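You operate a simulated robot arm through the tools that you are given. There is no shell and no other tool. Be economical: measure what you need, move in short steps, check, and stop when the job is done.

You run a simulated two-armed robot. Do the job below in one go: nothing can be reset, and whatever is moved stays where it is left.

JOB
Take the yellow sign that says "cleaning" from the top of the heat tunnel and leave it on the middle belt. Put the wooden block on the white tile. Take the size sign on the wide ledge and put it away on the middle wall shelf. Take the green round brush from the wide ledge and put it on the yellow card. Fetch the red shaper and set it in the inside of the carton on the side table. Fetch the strap shoe with the largest size on its label from the narrow ledge and set it on the wide ledge. Put the beige strap from the narrow ledge on the middle wall shelf and the red strap on the blue mat. Stack the 41 small shoe from the wide ledge on top of the 39 small shoe. Pick up the black chock with one hand, pass it to the other hand and put it on the middle wall shelf. Put two of the eyelet cups from the middle belt on the blue mat. Open the end flap. The order is free. Set down upright: strap shoe, eyelet cup.

Only the result counts: the job must be done as asked and must still hold three seconds after the hand-in. Knocking over, shifting, dropping, spilling or breaking anything else fails it.

ROBOT AND FRAMES
Two 6-joint arms with fingered hands on one trunk, on a base that drives. Base frame: it is fixed to the floor where the robot stands at the start and does not move with it; the origin is under the middle of the robot, x ahead of it, y to its left, z up; the surface under the hand at the start is at about z = 750. Lengths are in mm, angles in rad, forces in N, time in s.
The left shoulder is at the start at [50, 170, 1035], the right one opposite. With the tool pointing down near the work surface each hand reaches from about 500 to 760 mm from the robot's upright axis, wherever it stands, measured 20 degrees to its own side. Places, roughly: black chock (10x12x10 cm) [600, -5400, 800]; blue mat [1800, -5000, 800]; end flap [900, 1400, 900]; eyelet cup [750, -6000, 750]; inside of the carton on the side table [3600, -700, 700]; middle belt [1200, -3900, 800]; middle wall shelf [-2700, -6000, 1000]; red shaper [1750, -250, 750]; round brush [1750, -250, 750]; size sign [1750, 500, 750]; small shoe [1750, -4250, 750]; strap [500, -4000, 750]; strap shoe [500, -2750, 750]; white tile [750, 1250, 750]; wide ledge [1800, -4200, 800]; wooden block (7x5x5 cm) [800, 700, 800]; yellow card [1750, 250, 750]; yellow sign [750, 0, 1250]. Payload 3.5 kg a hand.
Tool frame (each hand has its own): the origin (TCP) lies between the finger pads and is the grasp point; the fingertips stand 26 mm ahead of it; z points along the fingers, y is the line along which they close. Largest opening 132 mm; the body of the gripper starts 73 mm behind the TCP. The gripper is a hand of 3 fingers: y runs from the thumb to the fingers, the wrist lies at [0, 0, -234] in the tool frame, and closing takes about 1.5 s.
Orientation is that of the tool frame in the base frame, as a unit quaternion [x, y, z, w]. With the fingers straight down and closing along the base's y, the tool's x points along the base's -x, its y along +y and its z along -z.

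CONTROLS
- The arms move only by the tool move_arm. It takes "left_steps", "right_steps" or both (then of equal length, played together; a hand with none holds still); each is a list of rows, each a list of 6 numbers: the turn, a rotation vector about the tool's x, y, z in rad, then the shift along the tool's x, y, z in mm. In form: [[wx, wy, wz, tx, ty, tz], ...]. A call has 1 to 20 rows; each row is the pose to reach, as a shift and turn from the pose commanded when the call began, along the tool's axes at that moment. "left_fingers" and "right_fingers" are, for a hand that has rows, the gripper command, from -1 (shut) to 1 (fully open), values between in proportion, set as the call begins (left out, the last holds). A row lasts 0.2 s, in which the tool goes at most 50 mm and 0.15 rad; a call with a longer step from one row to the next is refused whole, and so is a gripper value outside its range. A pose out of reach is approached as far as the arm can. The call stops where the force on the tool passes 40 N (or 10 N more than at its start, if that is more) or the arm is blocked; 0.2 s more then pass. Each finger travels about 153 mm/s and halts on what it meets, pressing with about 26 N; the grip force reading is that of the motor and also rises with nothing between the fingers. The clock runs only during rows and for 0.2 s after the last one: add rows that repeat a pose to give the fingers time. The reply holds the time, the measured pose of the TCP, the force on the tool along the base axes, the opening and the grip force, in the units named above and with some noise, with the torque about the TCP (base axes, N m) and any sound that the robot's microphone picked up.
- Cameras (640 x 400 px; columns grow to the right, rows downward): "scene" is now at [49.7, 16.4, 1646.5]; the picture's right is [0.16, -0.99, 0.00], its down [-0.53, -0.08, -0.85] and it looks along [0.84, 0.13, -0.53] (base axes); focal length 281 px, centre (320, 200). "left" rides on the left gripper at [-62, 3, -92] in its tool frame; the picture's right is [-0.05, -1.00, 0.00], its down [0.83, -0.04, -0.56] and it looks along [0.55, -0.03, 0.83] (tool axes); focal length 230 px, centre (320, 200). "right" rides on the right gripper at [62, 3, -92] in its tool frame; the picture's right is [-0.05, 1.00, 0.00], its down [-0.83, -0.04, -0.56] and it looks along [-0.55, -0.03, 0.83] (tool axes); focal length 230 px, centre (320, 200). There is no depth. A picture from a camera that has moved, and an enlarged one, comes with that camera's place and axes in the base frame and with its lens.
- grab_frame(camera): a new picture of that camera. It takes no simulated time.
- slide_trunk(by): slides the trunk up (or, below 0, down) by that many mm; the arms and the scene camera ride with it, the base frame stays. It gives what a move gives, with no picture.
- steer(legs): drives the robot by 1 to 6 legs, each [ahead, left, turn to the left] in mm, mm and rad, along the robot's own axes; the way and the turn of a leg run together, so that a leg with both is an arc; at most 1500 mm and 3.142 rad a leg. The arms and the cameras ride along, it lands a little off, and it stops where it bumps. It gives what a move gives.
- move_fingers(finger1, finger2, thumb_bend, hand): sets how far each is bent, from 0 (flat) to 1 (curled in); at 0.3 the hand is open as for a grip, at 0.7 the pads meet at the TCP. One left out holds its place. A second passes; each finger stops where it meets its share of the squeeze, and holds until it gets a number again. A gripper value or a shape takes the hand back. It gives what a move gives, with no picture; readings hold the bend of each and the force on the fingers (four entries, about 0 where the hand has none), thumb and palm.
- hand_shape(shape, hand): the hand has 3 fingers and takes this shape, open, in about a second: jaw (thumb against the fingers, like two jaws); tri (thumb and two fingers); tip (a fingertip pinch); poke (one finger out to press); point (the index stretched); flat (the hand flat); cup (the hand cupped); fist (a fist). The gripper value then closes the fingers along that shape, each until it touches; the sizes above hold for jaw. It gives what a move gives, with no picture.
- aim_head(pan, tilt): turns the head with the scene camera to pan (to the left, within 1.501 rad either way) and tilt (down, from -0.506 to 1.204), counted from straight ahead of the robot. It gives what a move gives.
- inspect(camera, box): a new picture of the part [left, top, right, bottom] of that camera's present view, enlarged. It takes no simulated time.
- close_job(): hands the job in; it is judged then, once.

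Go step by step. Nothing tells you exact positions but the pictures and the camera data: compare them with the known pose of the tool, close in by small moves and look again before you grip or let go. The budget is 588 turns and 370 pictures, counting those below and the enlarged ones. Unless the task says otherwise, let go and move clear before handing in.

The tools are called after "Call:" as name(argument=value, ...) on one line, values as JSON. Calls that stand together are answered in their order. move_arm: Moves the arms, as the interface text tells. Its arguments: {"type":"object","properties":{"left_steps":{"type":"array"},"left_fingers":{"type":"number"},"right_steps":{"type":"array"},"right_fingers":{"type":"number"}},"required":[]} The other tools are called the same way: slide_trunk (by) slides the trunk up or down; hand_shape (shape, hand) gives the hand a shape; move_fingers (finger1, finger2, thumb_bend, hand) moves the fingers one by one; steer (legs) drives the base; aim_head (pan, tilt) turns the head that bears the scene camera; grab_frame (camera) takes a picture; inspect (camera, box) takes an enlarged picture of a part of a camera's view; close_job () hands the job in.

At the start:

```text
t: 0.0
left_position: [587.1, 321.0, 1149.7]
left_ee_rot: [0.0, 1.0, 0.0, 0.0]
left_force: [-0.1, 0.3, 0.0]
left_ft_torque: [0.0, 0.01, -0.01]
left_width: 132.0
left_grasp_force: 0.0
left_shape: jaw
left_bend: [0.3, 0.3, 0.3]
left_finger forces: [0.1, 0.0, 0.1, 0.0, 0.0, 0.0]
right_position: [530.0, -175.7, 1150.7]
right_ee_rot: [0.0, 1.0, 0.001, 0.0]
right_force: [-0.2, 0.0, -0.2]
right_ft_torque: [0.01, -0.03, -0.01]
right_width: 131.9
right_grasp_force: 0.1
right_shape: jaw
right_bend: [0.3, 0.3, 0.3]
right_finger forces: [0.0, 0.0, 0.1, 0.0, 0.0, 0.0]
trunk travel left (down, up): [-650.0, 60.0]
robot x, y, heading: [-0.3, 4.5, 0.005]
head pan, tilt: [0.157, 0.56]
```

scene: 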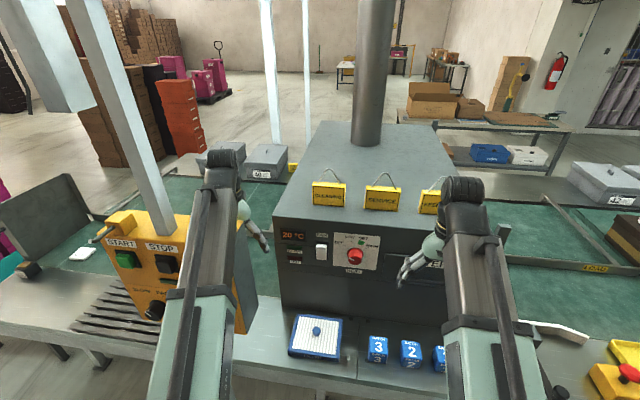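
right: 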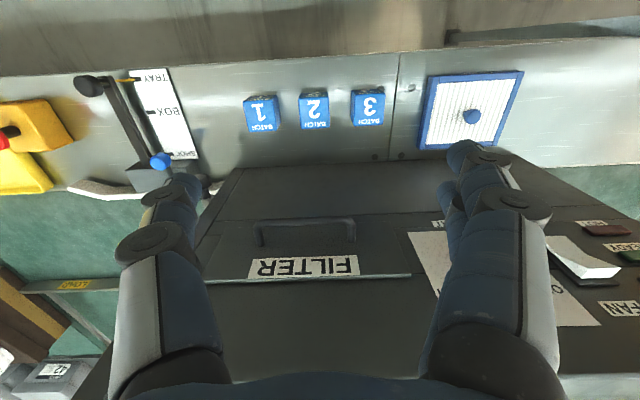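
left: 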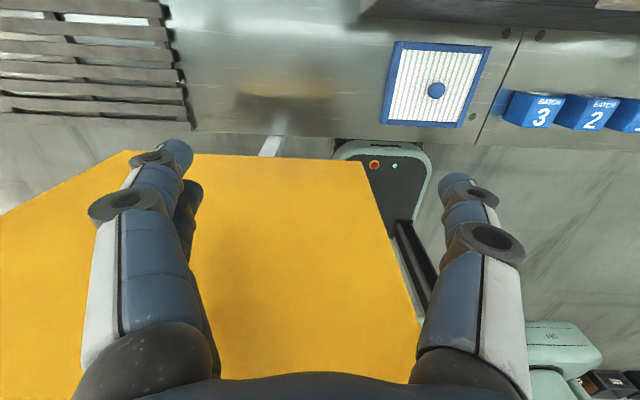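

I see the heat tunnel ahead with three yellow signs on top. First I look around closer to learn the layout.

Call:
inspect(camera="scene", box=[270, 120, 510, 270])

Call:
aim_head(pan=0.9, tilt=0.5)

Call:
grab_frame(camera="scene")

Call:
aim_head(pan=-0.9, tilt=0.5)

Call:
grab_frame(camera="scene")

```text
2.67 times, centred on (390, 195) of scene
camera zoom: at [49.7, 16.4, 1646.5], right [0.16, -0.99, 0.0], down [-0.53, -0.08, -0.85], along [0.84, 0.13, -0.53], focal length 749 px, centre (133, 213)
```

zoom: 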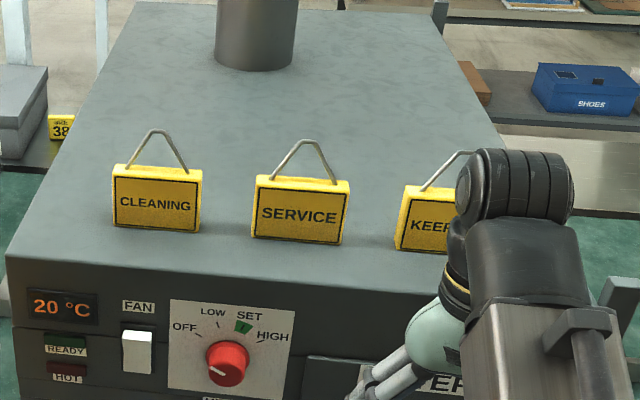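

```text
t: 1.1
left_position: [587.8, 321.4, 1149.6]
left_ee_rot: [0.0, 1.0, 0.0, 0.0]
left_force: [0.0, -0.8, 0.2]
left_ft_torque: [0.03, 0.01, 0.01]
left_width: 132.1
left_grasp_force: 0.0
left_shape: jaw
left_bend: [0.3, 0.3, 0.3]
left_finger forces: [0.0, 0.1, 0.0, 0.1, 0.0, 0.0]
right_position: [530.2, -175.0, 1149.6]
right_ee_rot: [0.0, 1.0, 0.001, -0.001]
right_force: [-0.5, 0.4, 0.2]
right_ft_torque: [0.03, 0.01, -0.03]
right_width: 132.0
right_grasp_force: 0.0
right_shape: jaw
right_bend: [0.3, 0.3, 0.3]
right_finger forces: [0.0, 0.1, 0.1, 0.0, 0.0, 0.1]
trunk travel left (down, up): [-650.0, 60.0]
robot x, y, heading: [2.0, -0.1, -0.0]
head pan, tilt: [0.901, 0.499]
```

```text
365 pictures are left
camera scene: at [17.9, 73.7, 1652.1], right [0.78, -0.62, 0.0], down [-0.3, -0.38, -0.88], along [0.55, 0.69, -0.48], focal length 281 px, centre (320, 200)
```

scene: 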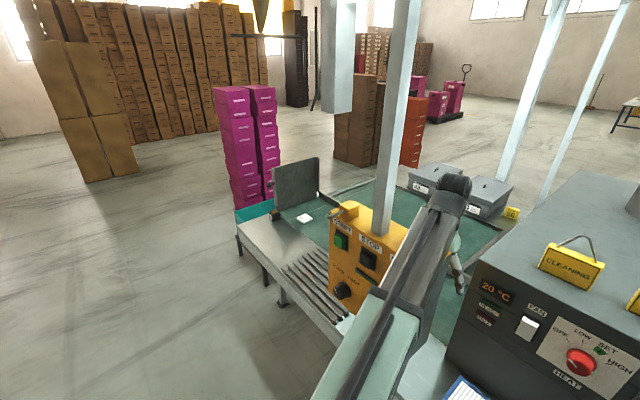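

```text
t: 2.9
left_position: [588.3, 321.1, 1150.7]
left_ee_rot: [0.0, 1.0, 0.0, 0.001]
left_force: [-0.6, 0.1, 0.7]
left_ft_torque: [0.03, 0.0, 0.0]
left_width: 131.6
left_grasp_force: 0.0
left_shape: jaw
left_bend: [0.3, 0.3, 0.3]
left_finger forces: [0.0, 0.0, 0.1, 0.0, 0.0, 0.1]
right_position: [529.2, -175.3, 1149.5]
right_ee_rot: [0.0, 1.0, -0.001, 0.0]
right_force: [-0.2, -0.2, 0.2]
right_ft_torque: [0.03, 0.0, 0.05]
right_width: 131.8
right_grasp_force: 0.2
right_shape: jaw
right_bend: [0.3, 0.3, 0.3]
right_finger forces: [0.0, 0.0, 0.0, 0.0, 0.1, 0.0]
trunk travel left (down, up): [-650.0, 60.0]
robot x, y, heading: [-3.0, 3.6, 0.006]
head pan, tilt: [-0.901, 0.499]
```

```text
364 pictures are left
camera scene: at [17.9, -68.9, 1652.1], right [-0.78, -0.62, 0.0], down [-0.3, 0.38, -0.88], along [0.55, -0.69, -0.48], focal length 281 px, centre (320, 200)
```

scene: 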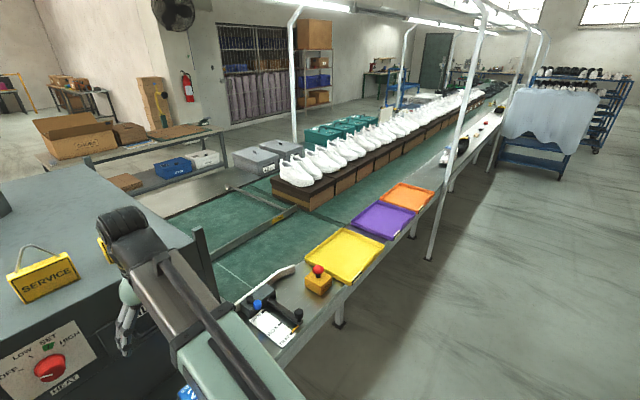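

Signs identified: "cleaning" is the leftmost of three, around [690, 90, 1260]. A pole stands left by the control box, so I shift right and use the left hand; first raise the trunk.

Call:
slide_trunk(by=60)

Call:
aim_head(pan=0.1, tilt=0.75)

Call:
grab_frame(camera="scene")

Call:
steer(legs=[[0, -130, 0]])

Call:
grab_frame(camera="scene")

```text
t: 3.9
left_position: [588.0, 321.4, 1209.8]
left_ee_rot: [0.0, 1.0, 0.0, -0.001]
left_force: [0.1, 0.0, -0.8]
left_ft_torque: [-0.02, 0.02, 0.0]
left_width: 131.7
left_grasp_force: 0.1
left_shape: jaw
left_bend: [0.3, 0.3, 0.3]
left_finger forces: [0.1, 0.0, 0.0, 0.0, 0.0, 0.0]
right_position: [531.0, -175.6, 1210.4]
right_ee_rot: [0.0, 1.0, -0.001, -0.001]
right_force: [0.6, 1.1, 0.1]
right_ft_torque: [0.0, 0.01, -0.02]
right_width: 132.1
right_grasp_force: 0.0
right_shape: jaw
right_bend: [0.3, 0.3, 0.3]
right_finger forces: [0.0, 0.1, 0.0, 0.0, 0.0, 0.1]
trunk travel left (down, up): [-710.0, 0.0]
robot x, y, heading: [-1.0, 0.1, -0.003]
head pan, tilt: [-0.901, 0.499]
```

```text
t: 5.2
left_position: [587.0, 320.9, 1211.0]
left_ee_rot: [0.0, 1.0, 0.0, 0.0]
left_force: [0.2, -0.5, 0.1]
left_ft_torque: [0.05, -0.02, -0.01]
left_width: 131.7
left_grasp_force: 0.0
left_shape: jaw
left_bend: [0.3, 0.3, 0.3]
left_finger forces: [0.0, 0.0, 0.0, 0.0, 0.1, 0.0]
right_position: [529.3, -175.2, 1210.3]
right_ee_rot: [0.0, 1.0, -0.001, 0.0]
right_force: [0.2, 0.3, 0.2]
right_ft_torque: [0.03, 0.01, -0.02]
right_width: 132.3
right_grasp_force: 0.1
right_shape: jaw
right_bend: [0.3, 0.3, 0.3]
right_finger forces: [0.0, 0.0, 0.1, 0.1, 0.0, 0.0]
trunk travel left (down, up): [-710.0, 0.0]
robot x, y, heading: [1.3, 2.0, -0.004]
head pan, tilt: [0.099, 0.75]
```

```text
363 pictures are left
camera scene: at [43.8, 10.6, 1690.1], right [0.1, -1.0, 0.0], down [-0.68, -0.07, -0.73], along [0.73, 0.07, -0.68], focal length 281 px, centre (320, 200)
```

scene: 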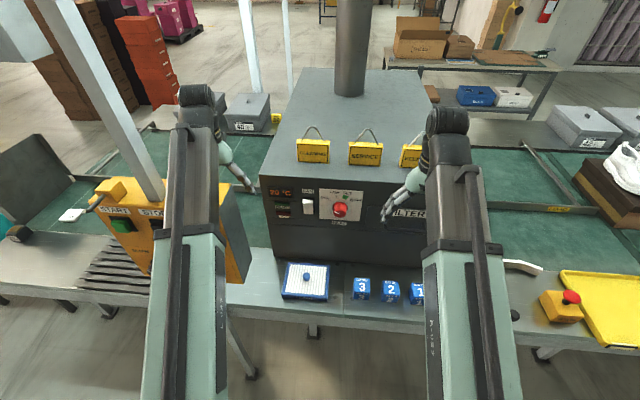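

```text
t: 6.5
left_position: [589.5, 187.8, 1210.1]
left_ee_rot: [0.001, 1.0, 0.001, 0.0]
left_force: [0.3, 0.3, 0.1]
left_ft_torque: [0.04, 0.0, 0.0]
left_width: 132.4
left_grasp_force: 0.0
left_shape: jaw
left_bend: [0.3, 0.3, 0.3]
left_finger forces: [0.1, 0.1, 0.0, 0.0, 0.0, 0.1]
right_position: [528.8, -308.9, 1209.6]
right_ee_rot: [0.001, 1.0, 0.001, 0.0]
right_force: [-0.2, 0.6, 0.1]
right_ft_torque: [0.08, -0.04, 0.01]
right_width: 132.0
right_grasp_force: 0.1
right_shape: jaw
right_bend: [0.3, 0.3, 0.3]
right_finger forces: [0.1, 0.1, 0.1, 0.0, 0.1, 0.0]
trunk travel left (down, up): [-710.0, 0.0]
robot x, y, heading: [2.1, -128.6, -0.001]
head pan, tilt: [0.099, 0.75]
```

```text
362 pictures are left
camera scene: at [43.7, -123.6, 1690.1], right [0.1, -1.0, 0.0], down [-0.68, -0.07, -0.73], along [0.73, 0.07, -0.68], focal length 281 px, centre (320, 200)
```

scene: 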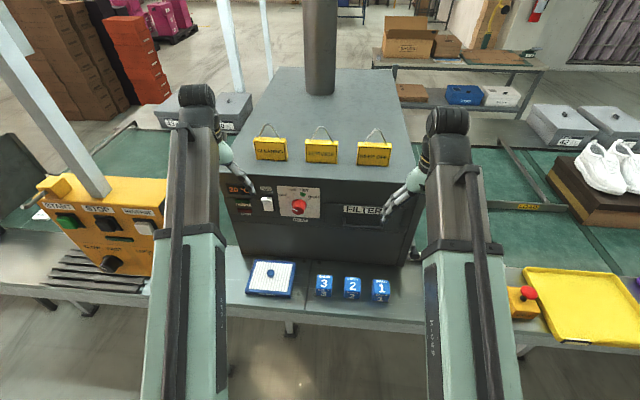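

Stereo gives the sign near x≈760, z≈1200. I zoom to refine.

Call:
inspect(camera="scene", box=[220, 90, 420, 215])

Call:
slide_trunk(by=-300)

Call:
inspect(camera="scene", box=[220, 20, 420, 145])

Call:
slide_trunk(by=300)

```text
3.20 times, centred on (320, 152) of scene
camera zoom: at [43.7, -123.6, 1690.1], right [0.1, -1.0, 0.0], down [-0.68, -0.07, -0.73], along [0.73, 0.07, -0.68], focal length 898 px, centre (320, 352)
```

zoom: 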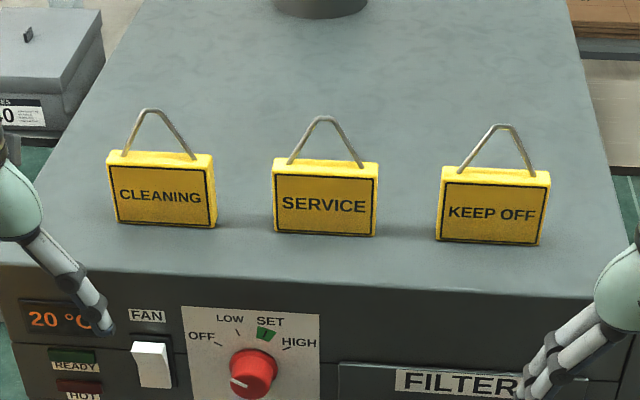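

```text
t: 9.5
left_position: [588.9, 187.8, 910.1]
left_ee_rot: [0.001, 1.0, 0.0, 0.0]
left_force: [-0.6, 0.5, 0.7]
left_ft_torque: [-0.01, 0.01, -0.03]
left_width: 131.8
left_grasp_force: 0.0
left_shape: jaw
left_bend: [0.3, 0.3, 0.3]
left_finger forces: [0.0, 0.0, 0.0, 0.0, 0.1, 0.0]
right_position: [529.5, -307.6, 909.2]
right_ee_rot: [0.001, 1.0, -0.001, -0.001]
right_force: [0.5, 0.3, -0.2]
right_ft_torque: [-0.02, 0.02, -0.03]
right_width: 132.1
right_grasp_force: 0.0
right_shape: jaw
right_bend: [0.3, 0.3, 0.3]
right_finger forces: [0.0, 0.1, 0.0, 0.0, 0.0, 0.0]
trunk travel left (down, up): [-410.0, 300.0]
robot x, y, heading: [-2.2, -130.0, -0.001]
head pan, tilt: [0.099, 0.75]
```

```text
3.20 times, centred on (320, 82) of scene
camera zoom: at [43.7, -120.8, 1390.2], right [0.1, -1.0, 0.0], down [-0.68, -0.07, -0.73], along [0.73, 0.07, -0.68], focal length 898 px, centre (320, 576)
```

zoom: 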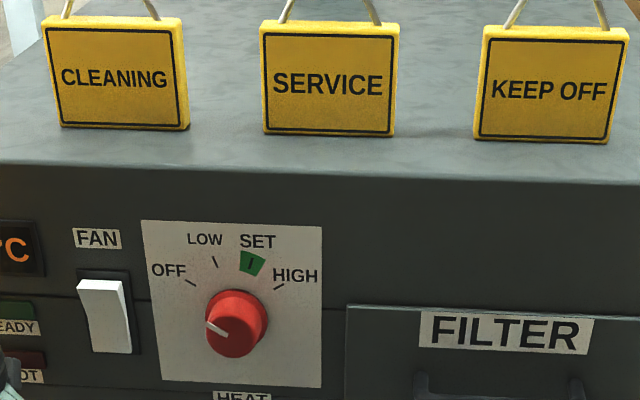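

```text
t: 12.5
left_position: [588.8, 188.7, 1210.6]
left_ee_rot: [0.001, 1.0, 0.0, 0.0]
left_force: [-0.8, -0.9, 0.6]
left_ft_torque: [0.01, 0.03, -0.01]
left_width: 132.0
left_grasp_force: 0.1
left_shape: jaw
left_bend: [0.3, 0.3, 0.3]
left_finger forces: [0.1, 0.0, 0.1, 0.0, 0.0, 0.1]
right_position: [530.2, -308.9, 1210.1]
right_ee_rot: [0.001, 1.0, 0.0, -0.001]
right_force: [-0.1, 0.3, -0.5]
right_ft_torque: [0.03, 0.02, -0.02]
right_width: 131.9
right_grasp_force: 0.1
right_shape: jaw
right_bend: [0.3, 0.3, 0.3]
right_finger forces: [0.0, 0.0, 0.0, 0.0, 0.0, 0.1]
trunk travel left (down, up): [-710.0, 0.0]
robot x, y, heading: [1.9, -131.3, -0.002]
head pan, tilt: [0.099, 0.75]
```

Sign plate: front at x≈771–788, y≈103, z 1171–1241, handle top ≈1287. I raise both hands, then move the base ahead a bit and yaw the left hand so it closes along x.

Call:
move_arm(left_steps=[[0, 0, 0, 0, 0, -45], [0, 0, 0, 0, 0, -90], [0, 0, 0, 0, 0, -135], [0, 0, 0, 0, 0, -180]], right_steps=[[0, 0, 0, 0, 0, -45], [0, 0, 0, 0, 0, -90], [0, 0, 0, 0, 0, -135], [0, 0, 0, 0, 0, -150]])

Call:
steer(legs=[[120, 0, 0]])

```text
t: 13.5
left_position: [628.1, 197.4, 1313.3]
left_ee_rot: [0.0, 0.999, 0.008, 0.031]
left_force: [0.1, 0.4, 0.0]
left_ft_torque: [0.0, -0.03, -0.03]
left_width: 132.1
left_grasp_force: 0.1
left_shape: jaw
left_bend: [0.3, 0.3, 0.3]
left_finger forces: [0.0, 0.1, 0.1, 0.0, 0.0, 0.0]
left hand out of reach, approached as far as the arm can: row 2, 3, 4
right_position: [588.7, -308.0, 1252.3]
right_ee_rot: [0.001, 1.0, 0.0, 0.007]
right_force: [-0.4, 0.0, -0.2]
right_ft_torque: [0.01, 0.01, 0.03]
right_width: 131.7
right_grasp_force: 0.0
right_shape: jaw
right_bend: [0.3, 0.3, 0.3]
right_finger forces: [0.1, 0.0, 0.0, 0.1, 0.0, 0.0]
right hand out of reach, approached as far as the arm can: row 1, 2, 3, 4
trunk travel left (down, up): [-710.0, 0.0]
robot x, y, heading: [-3.2, -134.8, 0.002]
head pan, tilt: [0.099, 0.75]
```

```text
t: 14.7
left_position: [752.3, 195.9, 1312.4]
left_ee_rot: [0.002, 1.0, 0.009, 0.029]
left_force: [0.7, -0.2, 0.1]
left_ft_torque: [-0.01, 0.0, -0.01]
left_width: 131.9
left_grasp_force: 0.1
left_shape: jaw
left_bend: [0.3, 0.3, 0.3]
left_finger forces: [0.0, 0.1, 0.0, 0.1, 0.0, 0.0]
right_position: [712.0, -309.8, 1252.0]
right_ee_rot: [0.002, 1.0, 0.0, 0.006]
right_force: [0.3, 1.5, -0.3]
right_ft_torque: [-0.03, 0.06, -0.01]
right_width: 131.7
right_grasp_force: 0.0
right_shape: jaw
right_bend: [0.3, 0.3, 0.3]
right_finger forces: [0.1, 0.0, 0.0, 0.1, 0.0, 0.0]
trunk travel left (down, up): [-710.0, 0.0]
robot x, y, heading: [123.1, -127.5, -0.008]
head pan, tilt: [0.099, 0.75]
```

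Call:
move_arm(left_steps=[[0, 0, -0.14, 0, 0, 0], [0, 0, -0.28, 0, 0, 0], [0, 0, -0.42, 0, 0, 0], [0, 0, -0.56, 0, 0, 0], [0, 0, -0.7, 0, 0, 0], [0, 0, -0.84, 0, 0, 0], [0, 0, -0.98, 0, 0, 0], [0, 0, -1.12, 0, 0, 0], [0, 0, -1.26, 0, 0, 0], [0, 0, -1.4, 0, 0, 0], [0, 0, -1.5, 0, 0, 0], [0, 0, -1.571, 0, 0, 0]])

Call:
grab_frame(camera="left")

Call:
grab_frame(camera="scene")

```text
t: 17.3
left_position: [750.7, 196.4, 1312.4]
left_ee_rot: [-0.707, 0.707, -0.015, 0.028]
left_force: [-0.5, 0.0, 0.2]
left_ft_torque: [0.01, -0.01, 0.0]
left_width: 132.0
left_grasp_force: 0.1
left_shape: jaw
left_bend: [0.3, 0.3, 0.3]
left_finger forces: [0.0, 0.1, 0.1, 0.0, 0.0, 0.1]
right_position: [711.3, -310.3, 1252.9]
right_ee_rot: [0.002, 1.0, 0.0, 0.007]
right_force: [0.4, 0.2, -1.2]
right_ft_torque: [-0.03, 0.02, -0.02]
right_width: 131.9
right_grasp_force: 0.1
right_shape: jaw
right_bend: [0.3, 0.3, 0.3]
right_finger forces: [0.0, 0.1, 0.0, 0.0, 0.1, 0.0]
trunk travel left (down, up): [-710.0, 0.0]
robot x, y, heading: [123.6, -133.1, -0.004]
head pan, tilt: [0.099, 0.75]
```

```text
359 pictures are left
camera left: at [741.1, 257.0, 1404.8], right [1.0, 0.05, 0.06], down [0.01, -0.84, 0.54], along [0.08, -0.54, -0.84], focal length 230 px, centre (320, 200)
```

left: 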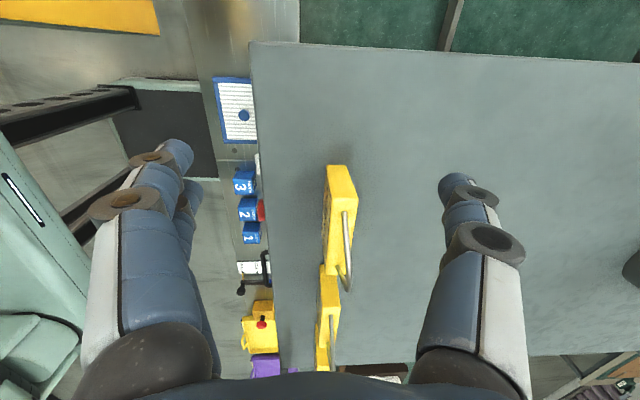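

```text
358 pictures are left
camera scene: at [165.1, -121.2, 1690.1], right [0.1, -1.0, 0.0], down [-0.68, -0.07, -0.73], along [0.73, 0.07, -0.68], focal length 281 px, centre (320, 200)
```

scene: 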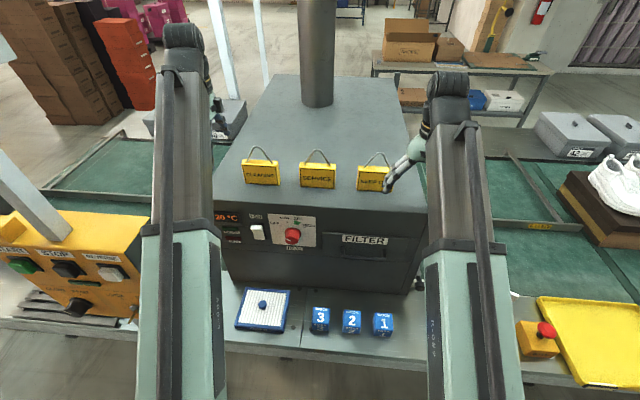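

Call:
move_arm(left_steps=[[-0.03, 0, 0, 30, -10, 0], [-0.06, 0, 0, 60, -20, 0], [-0.06, 0, 0, 91, -31, 0]])

Call:
grab_frame(camera="left")

Call:
inspect(camera="scene", box=[160, 90, 420, 252])

```text
t: 18.1
left_position: [788.5, 112.0, 1295.8]
left_ee_rot: [-0.704, 0.71, 0.002, 0.014]
left_force: [-0.5, -0.2, 0.3]
left_ft_torque: [0.0, -0.01, 0.03]
left_width: 132.0
left_grasp_force: 0.1
left_shape: jaw
left_bend: [0.3, 0.3, 0.3]
left_finger forces: [0.0, 0.0, 0.1, 0.0, 0.0, 0.1]
left hand out of reach, approached as far as the arm can: row 1, 2, 3
right_position: [711.0, -309.1, 1252.1]
right_ee_rot: [0.001, 1.0, 0.0, 0.008]
right_force: [-0.7, -0.1, -0.6]
right_ft_torque: [0.0, -0.02, 0.02]
right_width: 131.9
right_grasp_force: 0.1
right_shape: jaw
right_bend: [0.3, 0.3, 0.3]
right_finger forces: [0.0, 0.0, 0.0, 0.0, 0.0, 0.0]
trunk travel left (down, up): [-710.0, 0.0]
robot x, y, heading: [118.9, -130.8, -0.006]
head pan, tilt: [0.099, 0.75]
```

```text
357 pictures are left
camera left: at [784.3, 172.0, 1388.5], right [1.0, 0.04, 0.02], down [0.03, -0.84, 0.54], along [0.04, -0.54, -0.84], focal length 230 px, centre (320, 200)
```

left: 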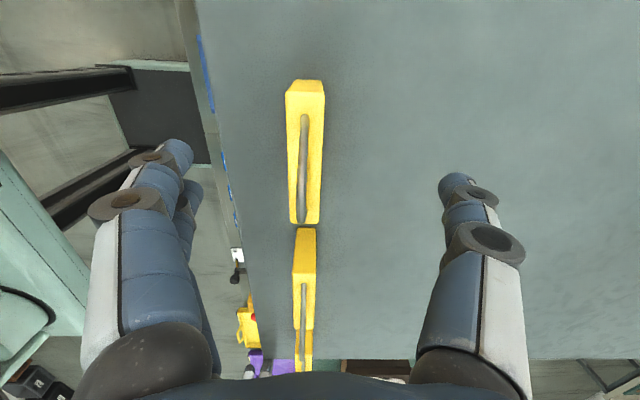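

```text
2.46 times, centred on (290, 171) of scene
camera zoom: at [164.9, -121.6, 1690.1], right [0.1, -1.0, 0.0], down [-0.68, -0.07, -0.73], along [0.73, 0.07, -0.68], focal length 691 px, centre (394, 271)
```

zoom: 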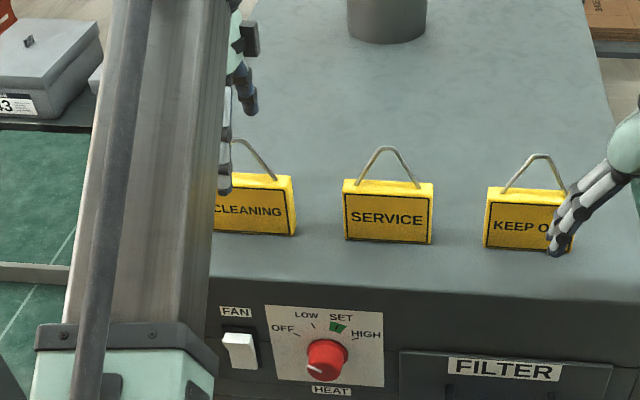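

Call:
move_arm(left_steps=[[0, 0, 0, 0, 3, 20], [0, 0, 0, 0, 3, 40], [0, 0, 0, 0, 3, 60]])

Call:
grab_frame(camera="left")

```text
t: 18.9
left_position: [787.9, 115.2, 1232.5]
left_ee_rot: [-0.706, 0.708, 0.005, 0.006]
left_force: [1.0, -0.2, -0.6]
left_ft_torque: [-0.01, -0.01, -0.02]
left_width: 132.0
left_grasp_force: 0.0
left_shape: jaw
left_bend: [0.3, 0.3, 0.3]
left_finger forces: [0.0, 0.0, 0.1, 0.0, 0.1, 0.0]
right_position: [710.3, -311.3, 1253.2]
right_ee_rot: [0.002, 1.0, 0.001, 0.007]
right_force: [-0.2, 0.7, -0.3]
right_ft_torque: [-0.05, -0.01, -0.04]
right_width: 131.6
right_grasp_force: 0.1
right_shape: jaw
right_bend: [0.3, 0.3, 0.3]
right_finger forces: [0.0, 0.0, 0.1, 0.1, 0.0, 0.1]
trunk travel left (down, up): [-710.0, 0.0]
robot x, y, heading: [121.4, -133.3, -0.003]
head pan, tilt: [0.099, 0.75]
```

```text
355 pictures are left
camera left: at [783.7, 176.1, 1324.8], right [1.0, 0.05, 0.0], down [0.04, -0.84, 0.54], along [0.03, -0.54, -0.84], focal length 230 px, centre (320, 200)
```

left: 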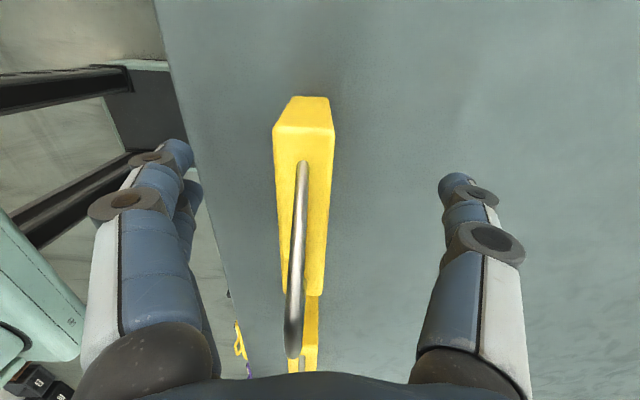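

Call:
move_arm(left_steps=[[0, 0, 0, 9, 9, 0]])

Call:
move_arm(left_steps=[[0, 0, 0, 0, 0, 0], [0, 0, 0, 0, 0, 0], [0, 0, 0, 0, 0, 0], [0, 0, 0, 0, 0, 0], [0, 0, 0, 0, 0, 0], [0, 0, 0, 0, 0, 0], [0, 0, 0, 0, 0, 0], [0, 0, 0, 0, 0, 0]], left_fingers=-1)

Call:
grab_frame(camera="left")

```text
t: 19.3
left_position: [777.1, 111.8, 1233.6]
left_ee_rot: [-0.704, 0.711, 0.007, 0.006]
left_force: [-0.3, -0.4, 0.9]
left_ft_torque: [0.01, 0.0, -0.03]
left_width: 132.0
left_grasp_force: 0.0
left_shape: jaw
left_bend: [0.3, 0.3, 0.3]
left_finger forces: [0.0, 0.0, 0.0, 0.0, 0.0, 0.0]
left hand out of reach, approached as far as the arm can: row 1
right_position: [710.2, -308.9, 1252.9]
right_ee_rot: [0.001, 1.0, -0.001, 0.008]
right_force: [0.2, 0.1, 0.3]
right_ft_torque: [0.0, 0.01, -0.02]
right_width: 131.8
right_grasp_force: 0.0
right_shape: jaw
right_bend: [0.3, 0.3, 0.3]
right_finger forces: [0.0, 0.0, 0.0, 0.0, 0.0, 0.0]
trunk travel left (down, up): [-710.0, 0.0]
robot x, y, heading: [123.0, -128.9, -0.002]
head pan, tilt: [0.099, 0.75]
```

```text
t: 21.1
left_position: [777.6, 109.9, 1233.1]
left_ee_rot: [-0.703, 0.711, 0.006, 0.007]
left_force: [0.3, -0.6, -0.5]
left_ft_torque: [0.05, -0.01, -0.03]
left_width: 19.2
left_grasp_force: 26.3
left_shape: jaw
left_bend: [0.72, 0.72, 0.7]
left_finger forces: [11.7, 11.5, 0.0, 0.0, 23.2, 0.1]
right_position: [709.6, -309.4, 1252.3]
right_ee_rot: [0.001, 1.0, 0.0, 0.006]
right_force: [0.6, 1.0, 0.8]
right_ft_torque: [-0.02, 0.01, 0.0]
right_width: 131.8
right_grasp_force: 0.0
right_shape: jaw
right_bend: [0.3, 0.3, 0.3]
right_finger forces: [0.1, 0.0, 0.1, 0.1, 0.1, 0.0]
trunk travel left (down, up): [-710.0, 0.0]
robot x, y, heading: [122.0, -132.0, -0.005]
head pan, tilt: [0.099, 0.75]
```

```text
354 pictures are left
camera left: at [774.3, 171.6, 1325.3], right [1.0, 0.04, 0.0], down [0.03, -0.84, 0.54], along [0.02, -0.54, -0.84], focal length 230 px, centre (320, 200)
```

left: 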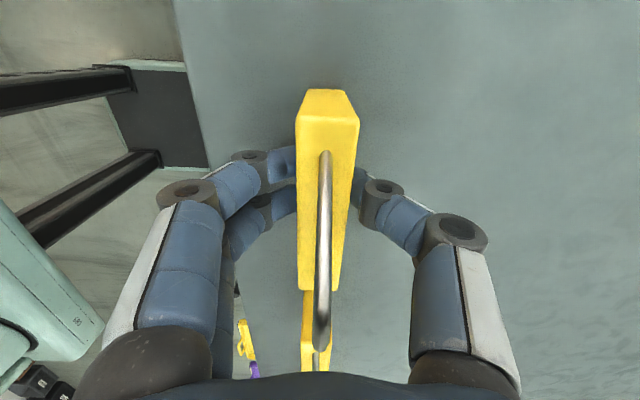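

Gripped (19 mm). Lift and back away from the tunnel.

Call:
move_arm(left_steps=[[0, 0, 0, 0, 0, -20], [0, 0, 0, 0, 0, -40], [0, 0, 0, 0, 0, -55]])

Call:
steer(legs=[[-420, 0, 0]])

Call:
grab_frame(camera="scene")

```text
t: 21.9
left_position: [778.6, 112.4, 1285.4]
left_ee_rot: [-0.704, 0.71, 0.004, 0.009]
left_force: [0.0, -0.2, -1.4]
left_ft_torque: [0.03, 0.04, 0.04]
left_width: 18.9
left_grasp_force: 25.7
left_shape: jaw
left_bend: [0.72, 0.72, 0.7]
left_finger forces: [11.7, 11.5, 0.1, 0.0, 23.1, 0.0]
left hand out of reach, approached as far as the arm can: row 3
right_position: [709.8, -309.3, 1252.8]
right_ee_rot: [0.002, 1.0, 0.0, 0.008]
right_force: [-0.3, 0.0, 0.1]
right_ft_torque: [0.0, -0.03, -0.01]
right_width: 131.9
right_grasp_force: 0.1
right_shape: jaw
right_bend: [0.3, 0.3, 0.3]
right_finger forces: [0.0, 0.1, 0.0, 0.0, 0.0, 0.1]
trunk travel left (down, up): [-710.0, 0.0]
robot x, y, heading: [121.6, -127.5, -0.002]
head pan, tilt: [0.099, 0.75]
```

```text
t: 24.5
left_position: [355.3, 113.7, 1284.8]
left_ee_rot: [-0.703, 0.711, 0.003, 0.009]
left_force: [-0.1, -0.1, -0.5]
left_ft_torque: [0.0, -0.01, 0.0]
left_width: 18.8
left_grasp_force: 26.1
left_shape: jaw
left_bend: [0.72, 0.72, 0.7]
left_finger forces: [11.7, 11.6, 0.0, 0.0, 23.1, 0.0]
right_position: [287.3, -309.2, 1252.6]
right_ee_rot: [0.002, 1.0, 0.0, 0.008]
right_force: [-0.1, 0.0, 0.2]
right_ft_torque: [0.01, 0.02, 0.0]
right_width: 131.9
right_grasp_force: 0.0
right_shape: jaw
right_bend: [0.3, 0.3, 0.3]
right_finger forces: [0.0, 0.1, 0.0, 0.0, 0.0, 0.0]
trunk travel left (down, up): [-710.0, 0.0]
robot x, y, heading: [-303.0, -128.3, -0.007]
head pan, tilt: [0.099, 0.75]
```

```text
353 pictures are left
camera scene: at [-258.0, -119.3, 1690.2], right [0.09, -1.0, 0.0], down [-0.68, -0.06, -0.73], along [0.73, 0.07, -0.68], focal length 281 px, centre (320, 200)
```

scene: 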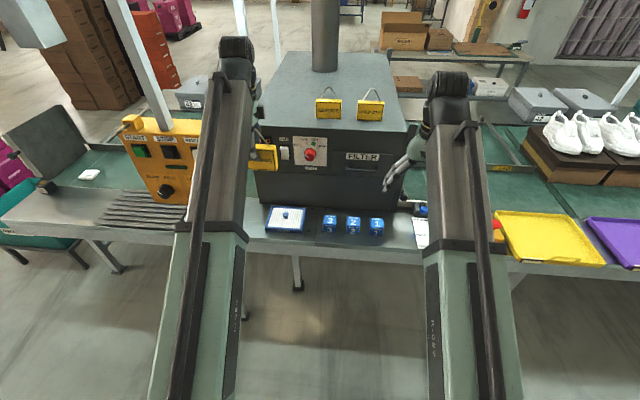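

Call:
aim_head(pan=0.75, tilt=0.55)

Call:
grab_frame(camera="scene")

Call:
inspect(camera="scene", box=[180, 120, 500, 320])

```text
t: 25.5
left_position: [357.0, 112.2, 1283.7]
left_ee_rot: [-0.703, 0.711, 0.004, 0.008]
left_force: [-0.6, -0.6, -0.7]
left_ft_torque: [-0.02, 0.01, -0.02]
left_width: 19.1
left_grasp_force: 26.1
left_shape: jaw
left_bend: [0.72, 0.72, 0.7]
left_finger forces: [11.7, 11.5, 0.0, 0.0, 23.1, 0.0]
right_position: [288.4, -310.3, 1252.5]
right_ee_rot: [0.003, 1.0, 0.0, 0.007]
right_force: [-0.2, -0.8, 0.5]
right_ft_torque: [-0.03, 0.03, -0.02]
right_width: 132.0
right_grasp_force: 0.1
right_shape: jaw
right_bend: [0.3, 0.3, 0.3]
right_finger forces: [0.0, 0.0, 0.0, 0.0, 0.1, 0.0]
trunk travel left (down, up): [-710.0, 0.0]
robot x, y, heading: [-296.9, -133.8, -0.001]
head pan, tilt: [0.75, 0.55]
```

```text
352 pictures are left
camera scene: at [-273.0, -66.3, 1707.5], right [0.68, -0.74, 0.0], down [-0.38, -0.35, -0.85], along [0.63, 0.58, -0.52], focal length 281 px, centre (320, 200)
```

scene: 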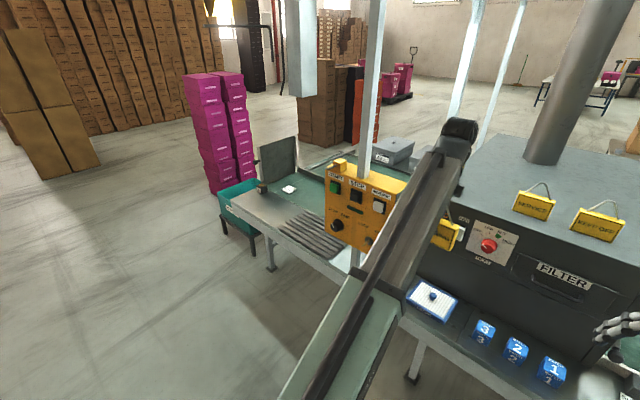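

```text
2.00 times, centred on (340, 220) of scene
camera zoom: at [-273.0, -66.3, 1707.5], right [0.68, -0.74, 0.0], down [-0.38, -0.35, -0.85], along [0.63, 0.58, -0.52], focal length 561 px, centre (280, 160)
```

zoom: 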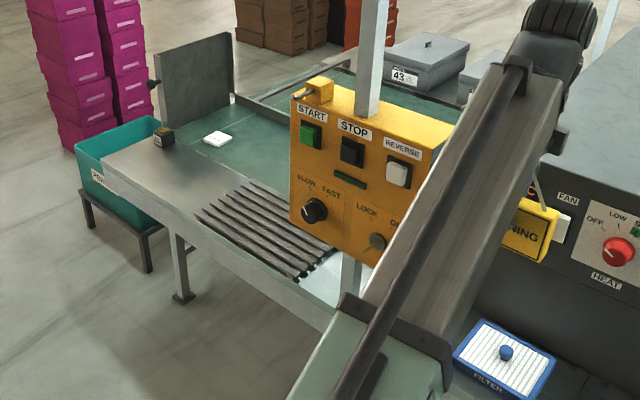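

I drive left in front of the belt end to see tile, block and flap, holding the sign.

Call:
steer(legs=[[-100, 0, 0], [0, 1130, 0]])

Call:
aim_head(pan=0.1, tilt=0.6)

Call:
grab_frame(camera="scene")

```text
t: 32.1
left_position: [286.9, 1229.1, 1284.9]
left_ee_rot: [-0.692, 0.722, 0.004, 0.009]
left_force: [-0.8, -0.6, -0.6]
left_ft_torque: [0.01, -0.04, 0.03]
left_width: 19.1
left_grasp_force: 26.1
left_shape: jaw
left_bend: [0.72, 0.72, 0.7]
left_finger forces: [11.7, 11.5, 0.0, 0.1, 23.3, 0.0]
right_position: [204.5, 808.8, 1251.9]
right_ee_rot: [0.018, 1.0, 0.0, 0.007]
right_force: [-0.3, -0.1, 0.1]
right_ft_torque: [0.0, 0.0, -0.01]
right_width: 131.7
right_grasp_force: 0.1
right_shape: jaw
right_bend: [0.3, 0.3, 0.3]
right_finger forces: [0.0, 0.0, 0.0, 0.0, 0.1, 0.1]
trunk travel left (down, up): [-710.0, 0.0]
robot x, y, heading: [-377.9, 1006.9, -0.033]
head pan, tilt: [0.75, 0.55]
```

```text
t: 33.1
left_position: [285.8, 1228.8, 1284.4]
left_ee_rot: [-0.693, 0.721, 0.003, 0.01]
left_force: [-0.2, 0.4, -0.7]
left_ft_torque: [0.04, 0.0, 0.0]
left_width: 19.1
left_grasp_force: 26.1
left_shape: jaw
left_bend: [0.72, 0.72, 0.7]
left_finger forces: [11.7, 11.6, 0.0, 0.0, 23.2, 0.0]
right_position: [205.0, 808.0, 1253.5]
right_ee_rot: [0.018, 1.0, 0.0, 0.007]
right_force: [0.1, 0.5, -0.7]
right_ft_torque: [-0.01, -0.03, 0.0]
right_width: 131.5
right_grasp_force: 0.0
right_shape: jaw
right_bend: [0.3, 0.3, 0.3]
right_finger forces: [0.0, 0.0, 0.1, 0.0, 0.1, 0.0]
trunk travel left (down, up): [-710.0, 0.0]
robot x, y, heading: [-377.3, 1008.0, -0.031]
head pan, tilt: [0.099, 0.6]
```

```text
350 pictures are left
camera scene: at [-328.6, 1015.4, 1703.0], right [0.06, -1.0, 0.0], down [-0.56, -0.04, -0.83], along [0.82, 0.05, -0.56], focal length 281 px, centre (320, 200)
```

scene: 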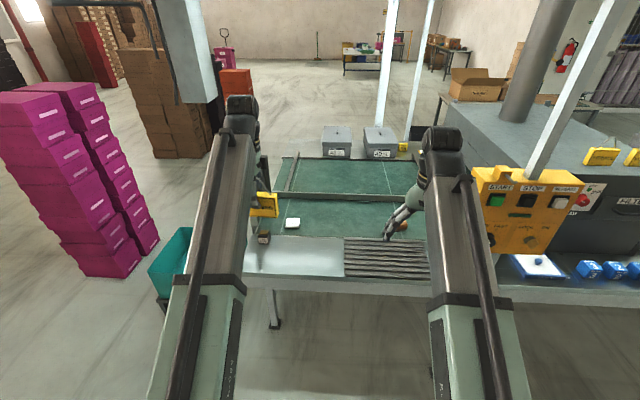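

Call:
inspect(camera="scene", box=[240, 120, 440, 280])

Call:
steer(legs=[[0, -250, 0]])

Call:
grab_frame(camera="scene")

Call:
inspect(camera="scene", box=[90, 120, 390, 308])

```text
2.50 times, centred on (340, 200) of scene
camera zoom: at [-328.6, 1015.4, 1703.0], right [0.06, -1.0, 0.0], down [-0.56, -0.04, -0.83], along [0.82, 0.05, -0.56], focal length 702 px, centre (270, 200)
```

zoom: 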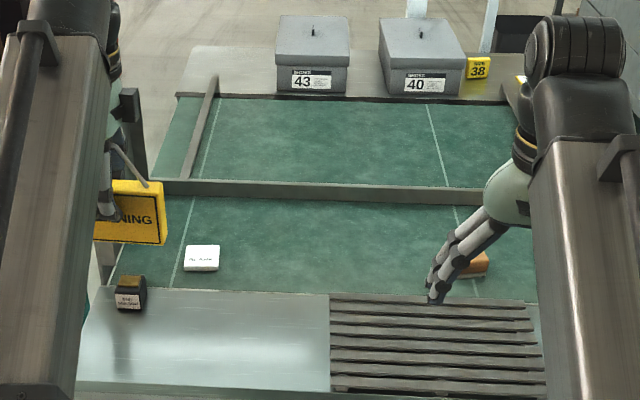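

```text
t: 34.9
left_position: [276.4, 978.6, 1285.4]
left_ee_rot: [-0.693, 0.721, 0.004, 0.009]
left_force: [0.5, -0.1, 0.3]
left_ft_torque: [0.0, -0.02, -0.03]
left_width: 18.8
left_grasp_force: 25.8
left_shape: jaw
left_bend: [0.72, 0.72, 0.7]
left_finger forces: [11.7, 11.6, 0.1, 0.1, 23.3, 0.1]
right_position: [196.2, 559.9, 1253.0]
right_ee_rot: [0.016, 1.0, 0.001, 0.007]
right_force: [-0.2, 0.3, 0.2]
right_ft_torque: [0.04, -0.01, 0.0]
right_width: 132.0
right_grasp_force: 0.0
right_shape: jaw
right_bend: [0.3, 0.3, 0.3]
right_finger forces: [0.0, 0.0, 0.0, 0.0, 0.0, 0.1]
trunk travel left (down, up): [-710.0, 0.0]
robot x, y, heading: [-386.7, 756.9, -0.034]
head pan, tilt: [0.099, 0.6]
```

```text
348 pictures are left
camera scene: at [-337.2, 763.3, 1703.0], right [0.07, -1.0, 0.0], down [-0.56, -0.04, -0.83], along [0.82, 0.06, -0.56], focal length 281 px, centre (320, 200)
```

scene: 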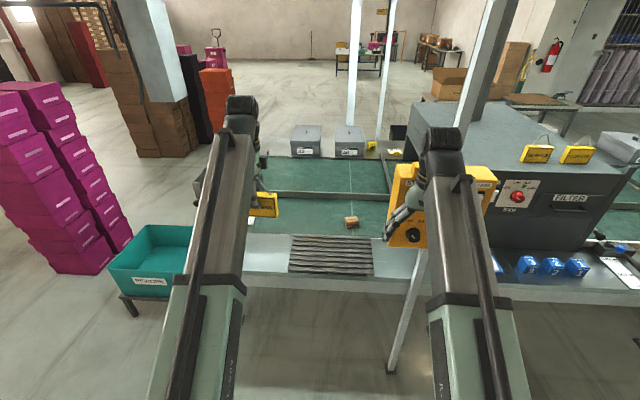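

```text
2.13 times, centred on (240, 214) of scene
camera zoom: at [-337.2, 763.3, 1703.0], right [0.07, -1.0, 0.0], down [-0.56, -0.04, -0.83], along [0.82, 0.06, -0.56], focal length 597 px, centre (490, 170)
```

zoom: 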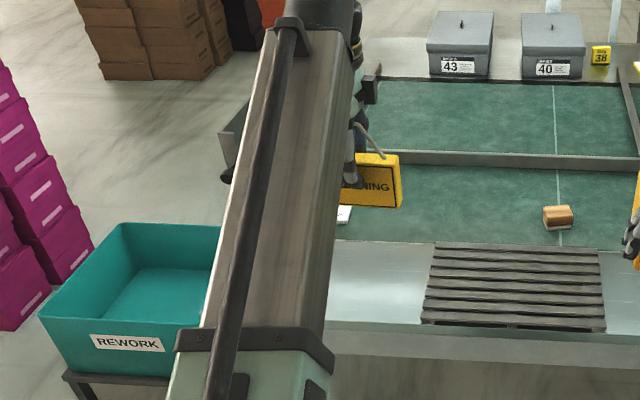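

Block at about [822, 680, 775]. I drive so the right hand stands over it.

Call:
steer(legs=[[0, 150, 0.033], [520, 0, 0]])

Call:
grab_frame(camera="right")

Call:
grab_frame(camera="scene")

```text
t: 38.9
left_position: [780.8, 1157.6, 1285.6]
left_ee_rot: [0.707, -0.707, -0.003, -0.009]
left_force: [0.2, 0.2, -0.9]
left_ft_torque: [0.02, 0.05, 0.01]
left_width: 18.9
left_grasp_force: 26.3
left_shape: jaw
left_bend: [0.72, 0.72, 0.7]
left_finger forces: [11.8, 11.5, 0.0, 0.0, 23.4, 0.1]
right_position: [716.1, 736.4, 1251.8]
right_ee_rot: [-0.003, 1.0, 0.0, 0.007]
right_force: [-0.3, 0.1, -0.3]
right_ft_torque: [0.01, 0.02, -0.02]
right_width: 131.8
right_grasp_force: 0.1
right_shape: jaw
right_bend: [0.3, 0.3, 0.3]
right_finger forces: [0.0, 0.0, 0.0, 0.0, 0.1, 0.1]
trunk travel left (down, up): [-710.0, 0.0]
robot x, y, heading: [123.8, 908.6, 0.005]
head pan, tilt: [0.099, 0.6]
```

```text
346 pictures are left
camera right: at [653.4, 738.1, 1345.8], right [0.05, 1.0, 0.0], down [0.82, -0.04, 0.57], along [0.57, -0.03, -0.82], focal length 230 px, centre (320, 200)
```

right: 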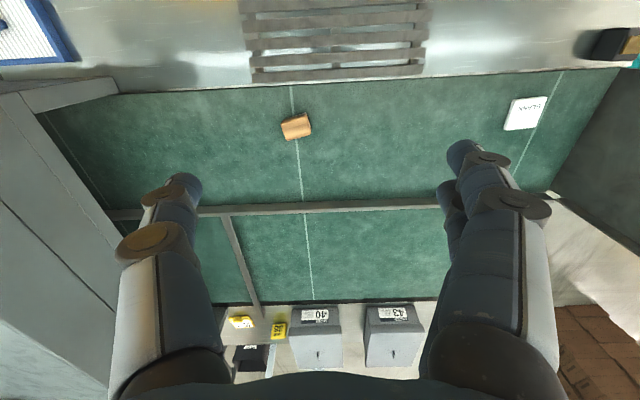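

```text
345 pictures are left
camera scene: at [175.6, 919.8, 1702.9], right [0.1, -0.99, 0.0], down [-0.56, -0.06, -0.82], along [0.82, 0.09, -0.57], focal length 281 px, centre (320, 200)
```

scene: 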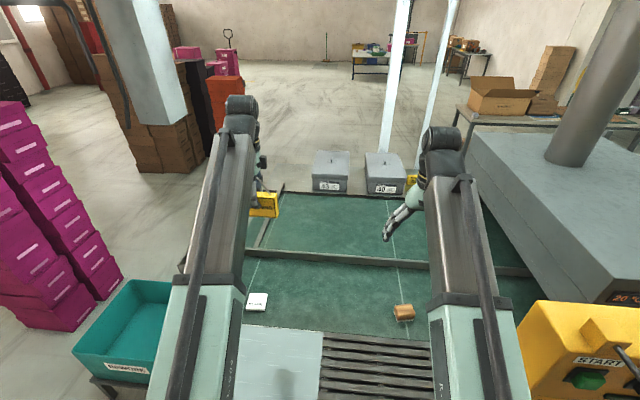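

Call:
inspect(camera="right", box=[256, 90, 336, 150])

Call:
inspect(camera="right", box=[460, 60, 640, 180])

```text
6.67 times, centred on (296, 120) of right
camera zoom: at [653.4, 738.1, 1345.8], right [0.05, 1.0, 0.0], down [0.82, -0.04, 0.57], along [0.57, -0.03, -0.82], focal length 1534 px, centre (480, 733)
```

zoom: 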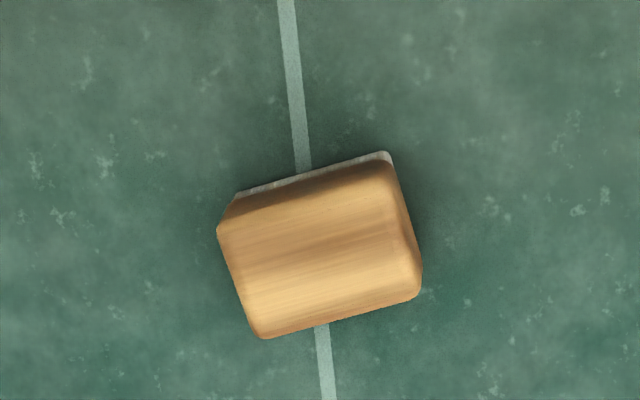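

```text
3.33 times, centred on (550, 120) of right
camera zoom: at [653.4, 738.1, 1345.8], right [0.05, 1.0, 0.0], down [0.82, -0.04, 0.57], along [0.57, -0.03, -0.82], focal length 767 px, centre (-447, 467)
```

zoom: 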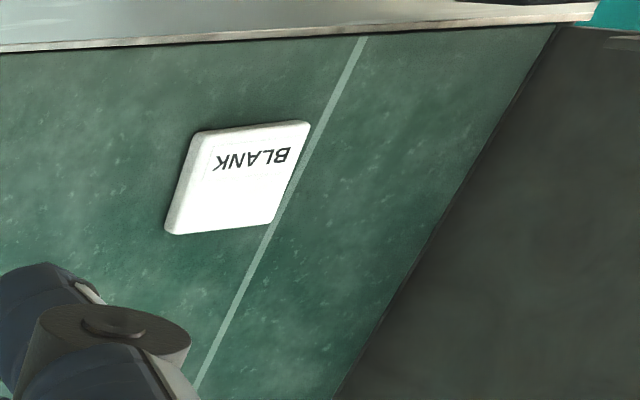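

Block top centre ≈ [822, 674], turned ≈14.5°. Lower the trunk, move the right hand above it.

Call:
slide_trunk(by=-100)

Call:
move_arm(right_steps=[[0, 0, -0.05, -20, -10, 40], [0, 0, -0.1, -40, -20, 80], [0, 0, -0.15, -60, -30, 120], [0, 0, -0.2, -80, -45, 155], [0, 0, -0.253, -95, -55, 190], [0, 0, -0.253, -106, -62, 230]])

Call:
grab_frame(camera="right")

```text
t: 40.2
left_position: [780.9, 1157.5, 1184.8]
left_ee_rot: [-0.706, 0.708, 0.003, 0.008]
left_force: [-0.2, 0.5, -1.7]
left_ft_torque: [0.01, 0.0, 0.0]
left_width: 18.7
left_grasp_force: 26.1
left_shape: jaw
left_bend: [0.72, 0.72, 0.7]
left_finger forces: [11.7, 11.6, 0.0, 0.0, 23.3, 0.0]
right_position: [715.9, 734.9, 1152.8]
right_ee_rot: [-0.003, 1.0, 0.0, 0.006]
right_force: [-0.6, 0.4, 0.5]
right_ft_torque: [-0.01, -0.01, -0.03]
right_width: 132.0
right_grasp_force: 0.0
right_shape: jaw
right_bend: [0.3, 0.3, 0.3]
right_finger forces: [0.1, 0.1, 0.1, 0.0, 0.1, 0.0]
trunk travel left (down, up): [-610.0, 100.0]
robot x, y, heading: [126.8, 910.3, 0.009]
head pan, tilt: [0.099, 0.6]
```

```text
t: 41.6
left_position: [779.7, 1158.0, 1184.1]
left_ee_rot: [0.707, -0.707, -0.004, -0.009]
left_force: [0.9, -0.5, -0.4]
left_ft_torque: [0.01, -0.01, -0.02]
left_width: 19.0
left_grasp_force: 25.5
left_shape: jaw
left_bend: [0.72, 0.72, 0.7]
left_finger forces: [11.6, 11.6, 0.0, 0.0, 23.3, 0.0]
right_position: [823.7, 674.6, 923.0]
right_ee_rot: [-0.129, 0.992, -0.001, 0.007]
right_force: [-0.3, 0.1, 0.0]
right_ft_torque: [-0.02, 0.01, 0.0]
right_width: 131.9
right_grasp_force: 0.1
right_shape: jaw
right_bend: [0.3, 0.3, 0.3]
right_finger forces: [0.0, 0.0, 0.0, 0.1, 0.1, 0.0]
trunk travel left (down, up): [-610.0, 100.0]
robot x, y, heading: [124.6, 907.0, 0.008]
head pan, tilt: [0.099, 0.6]
```

```text
342 pictures are left
camera right: at [762.6, 660.4, 1017.5], right [-0.21, 0.98, 0.0], down [0.81, 0.17, 0.57], along [0.56, 0.11, -0.82], focal length 230 px, centre (320, 200)
```

right: 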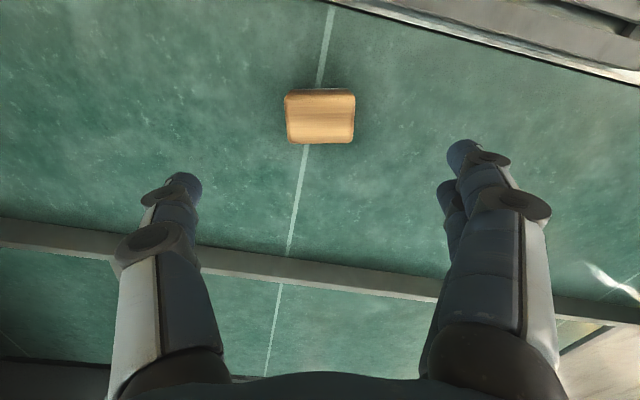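

Call:
move_arm(right_steps=[[0, 0, 0, 7, -2, 45], [0, 0, 0, 7, -2, 90], [0, 0, 0, 7, -2, 120], [0, 0, 0, 7, -2, 140]])

Call:
move_arm(right_steps=[[0, 0, 0, 0, 0, 0], [0, 0, 0, 0, 0, 0], [0, 0, 0, 0, 0, 0], [0, 0, 0, 0, 0, 0], [0, 0, 0, 0, 0, 0], [0, 0, 0, 0, 0, 0]], right_fingers=-1)

Call:
grab_frame(camera="right")

```text
t: 42.6
left_position: [779.3, 1157.8, 1184.5]
left_ee_rot: [-0.707, 0.707, 0.003, 0.009]
left_force: [0.4, 0.6, -0.7]
left_ft_torque: [0.05, -0.03, 0.01]
left_width: 18.9
left_grasp_force: 26.1
left_shape: jaw
left_bend: [0.72, 0.72, 0.7]
left_finger forces: [11.7, 11.7, 0.1, 0.0, 23.3, 0.0]
right_position: [820.9, 667.8, 783.3]
right_ee_rot: [-0.129, 0.992, -0.001, 0.007]
right_force: [-0.1, 0.5, -0.7]
right_ft_torque: [0.02, -0.01, 0.01]
right_width: 131.9
right_grasp_force: 0.1
right_shape: jaw
right_bend: [0.3, 0.3, 0.3]
right_finger forces: [0.1, 0.1, 0.0, 0.1, 0.0, 0.1]
trunk travel left (down, up): [-610.0, 100.0]
robot x, y, heading: [123.5, 907.3, 0.004]
head pan, tilt: [0.099, 0.6]
```

```text
t: 44.0
left_position: [779.9, 1157.2, 1183.8]
left_ee_rot: [-0.707, 0.707, 0.004, 0.009]
left_force: [0.9, -0.1, -1.0]
left_ft_torque: [0.0, -0.02, 0.0]
left_width: 19.0
left_grasp_force: 26.1
left_shape: jaw
left_bend: [0.72, 0.72, 0.7]
left_finger forces: [11.7, 11.6, 0.1, 0.0, 23.3, 0.0]
right_position: [820.9, 667.7, 784.4]
right_ee_rot: [-0.128, 0.992, -0.001, 0.007]
right_force: [-1.6, 0.0, 0.7]
right_ft_torque: [0.02, 0.02, -0.02]
right_width: 60.0
right_grasp_force: 25.2
right_shape: jaw
right_bend: [0.73, 0.73, 0.7]
right_finger forces: [10.9, 12.6, 0.0, 0.1, 23.5, 0.0]
trunk travel left (down, up): [-610.0, 100.0]
robot x, y, heading: [124.7, 911.7, 0.006]
head pan, tilt: [0.099, 0.6]
```

```text
341 pictures are left
camera right: at [758.5, 655.3, 876.6], right [-0.2, 0.98, 0.0], down [0.81, 0.17, 0.57], along [0.56, 0.11, -0.82], focal length 230 px, centre (320, 200)
```

right: 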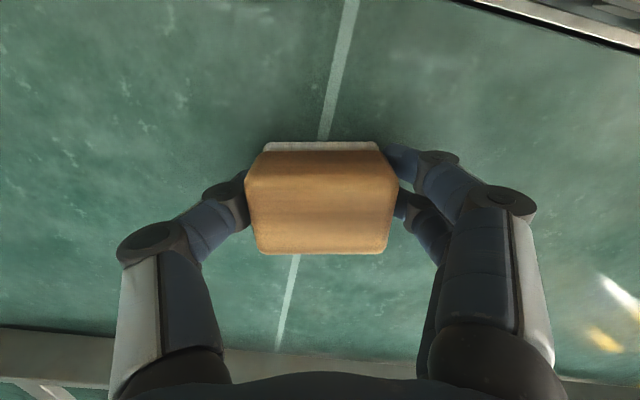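

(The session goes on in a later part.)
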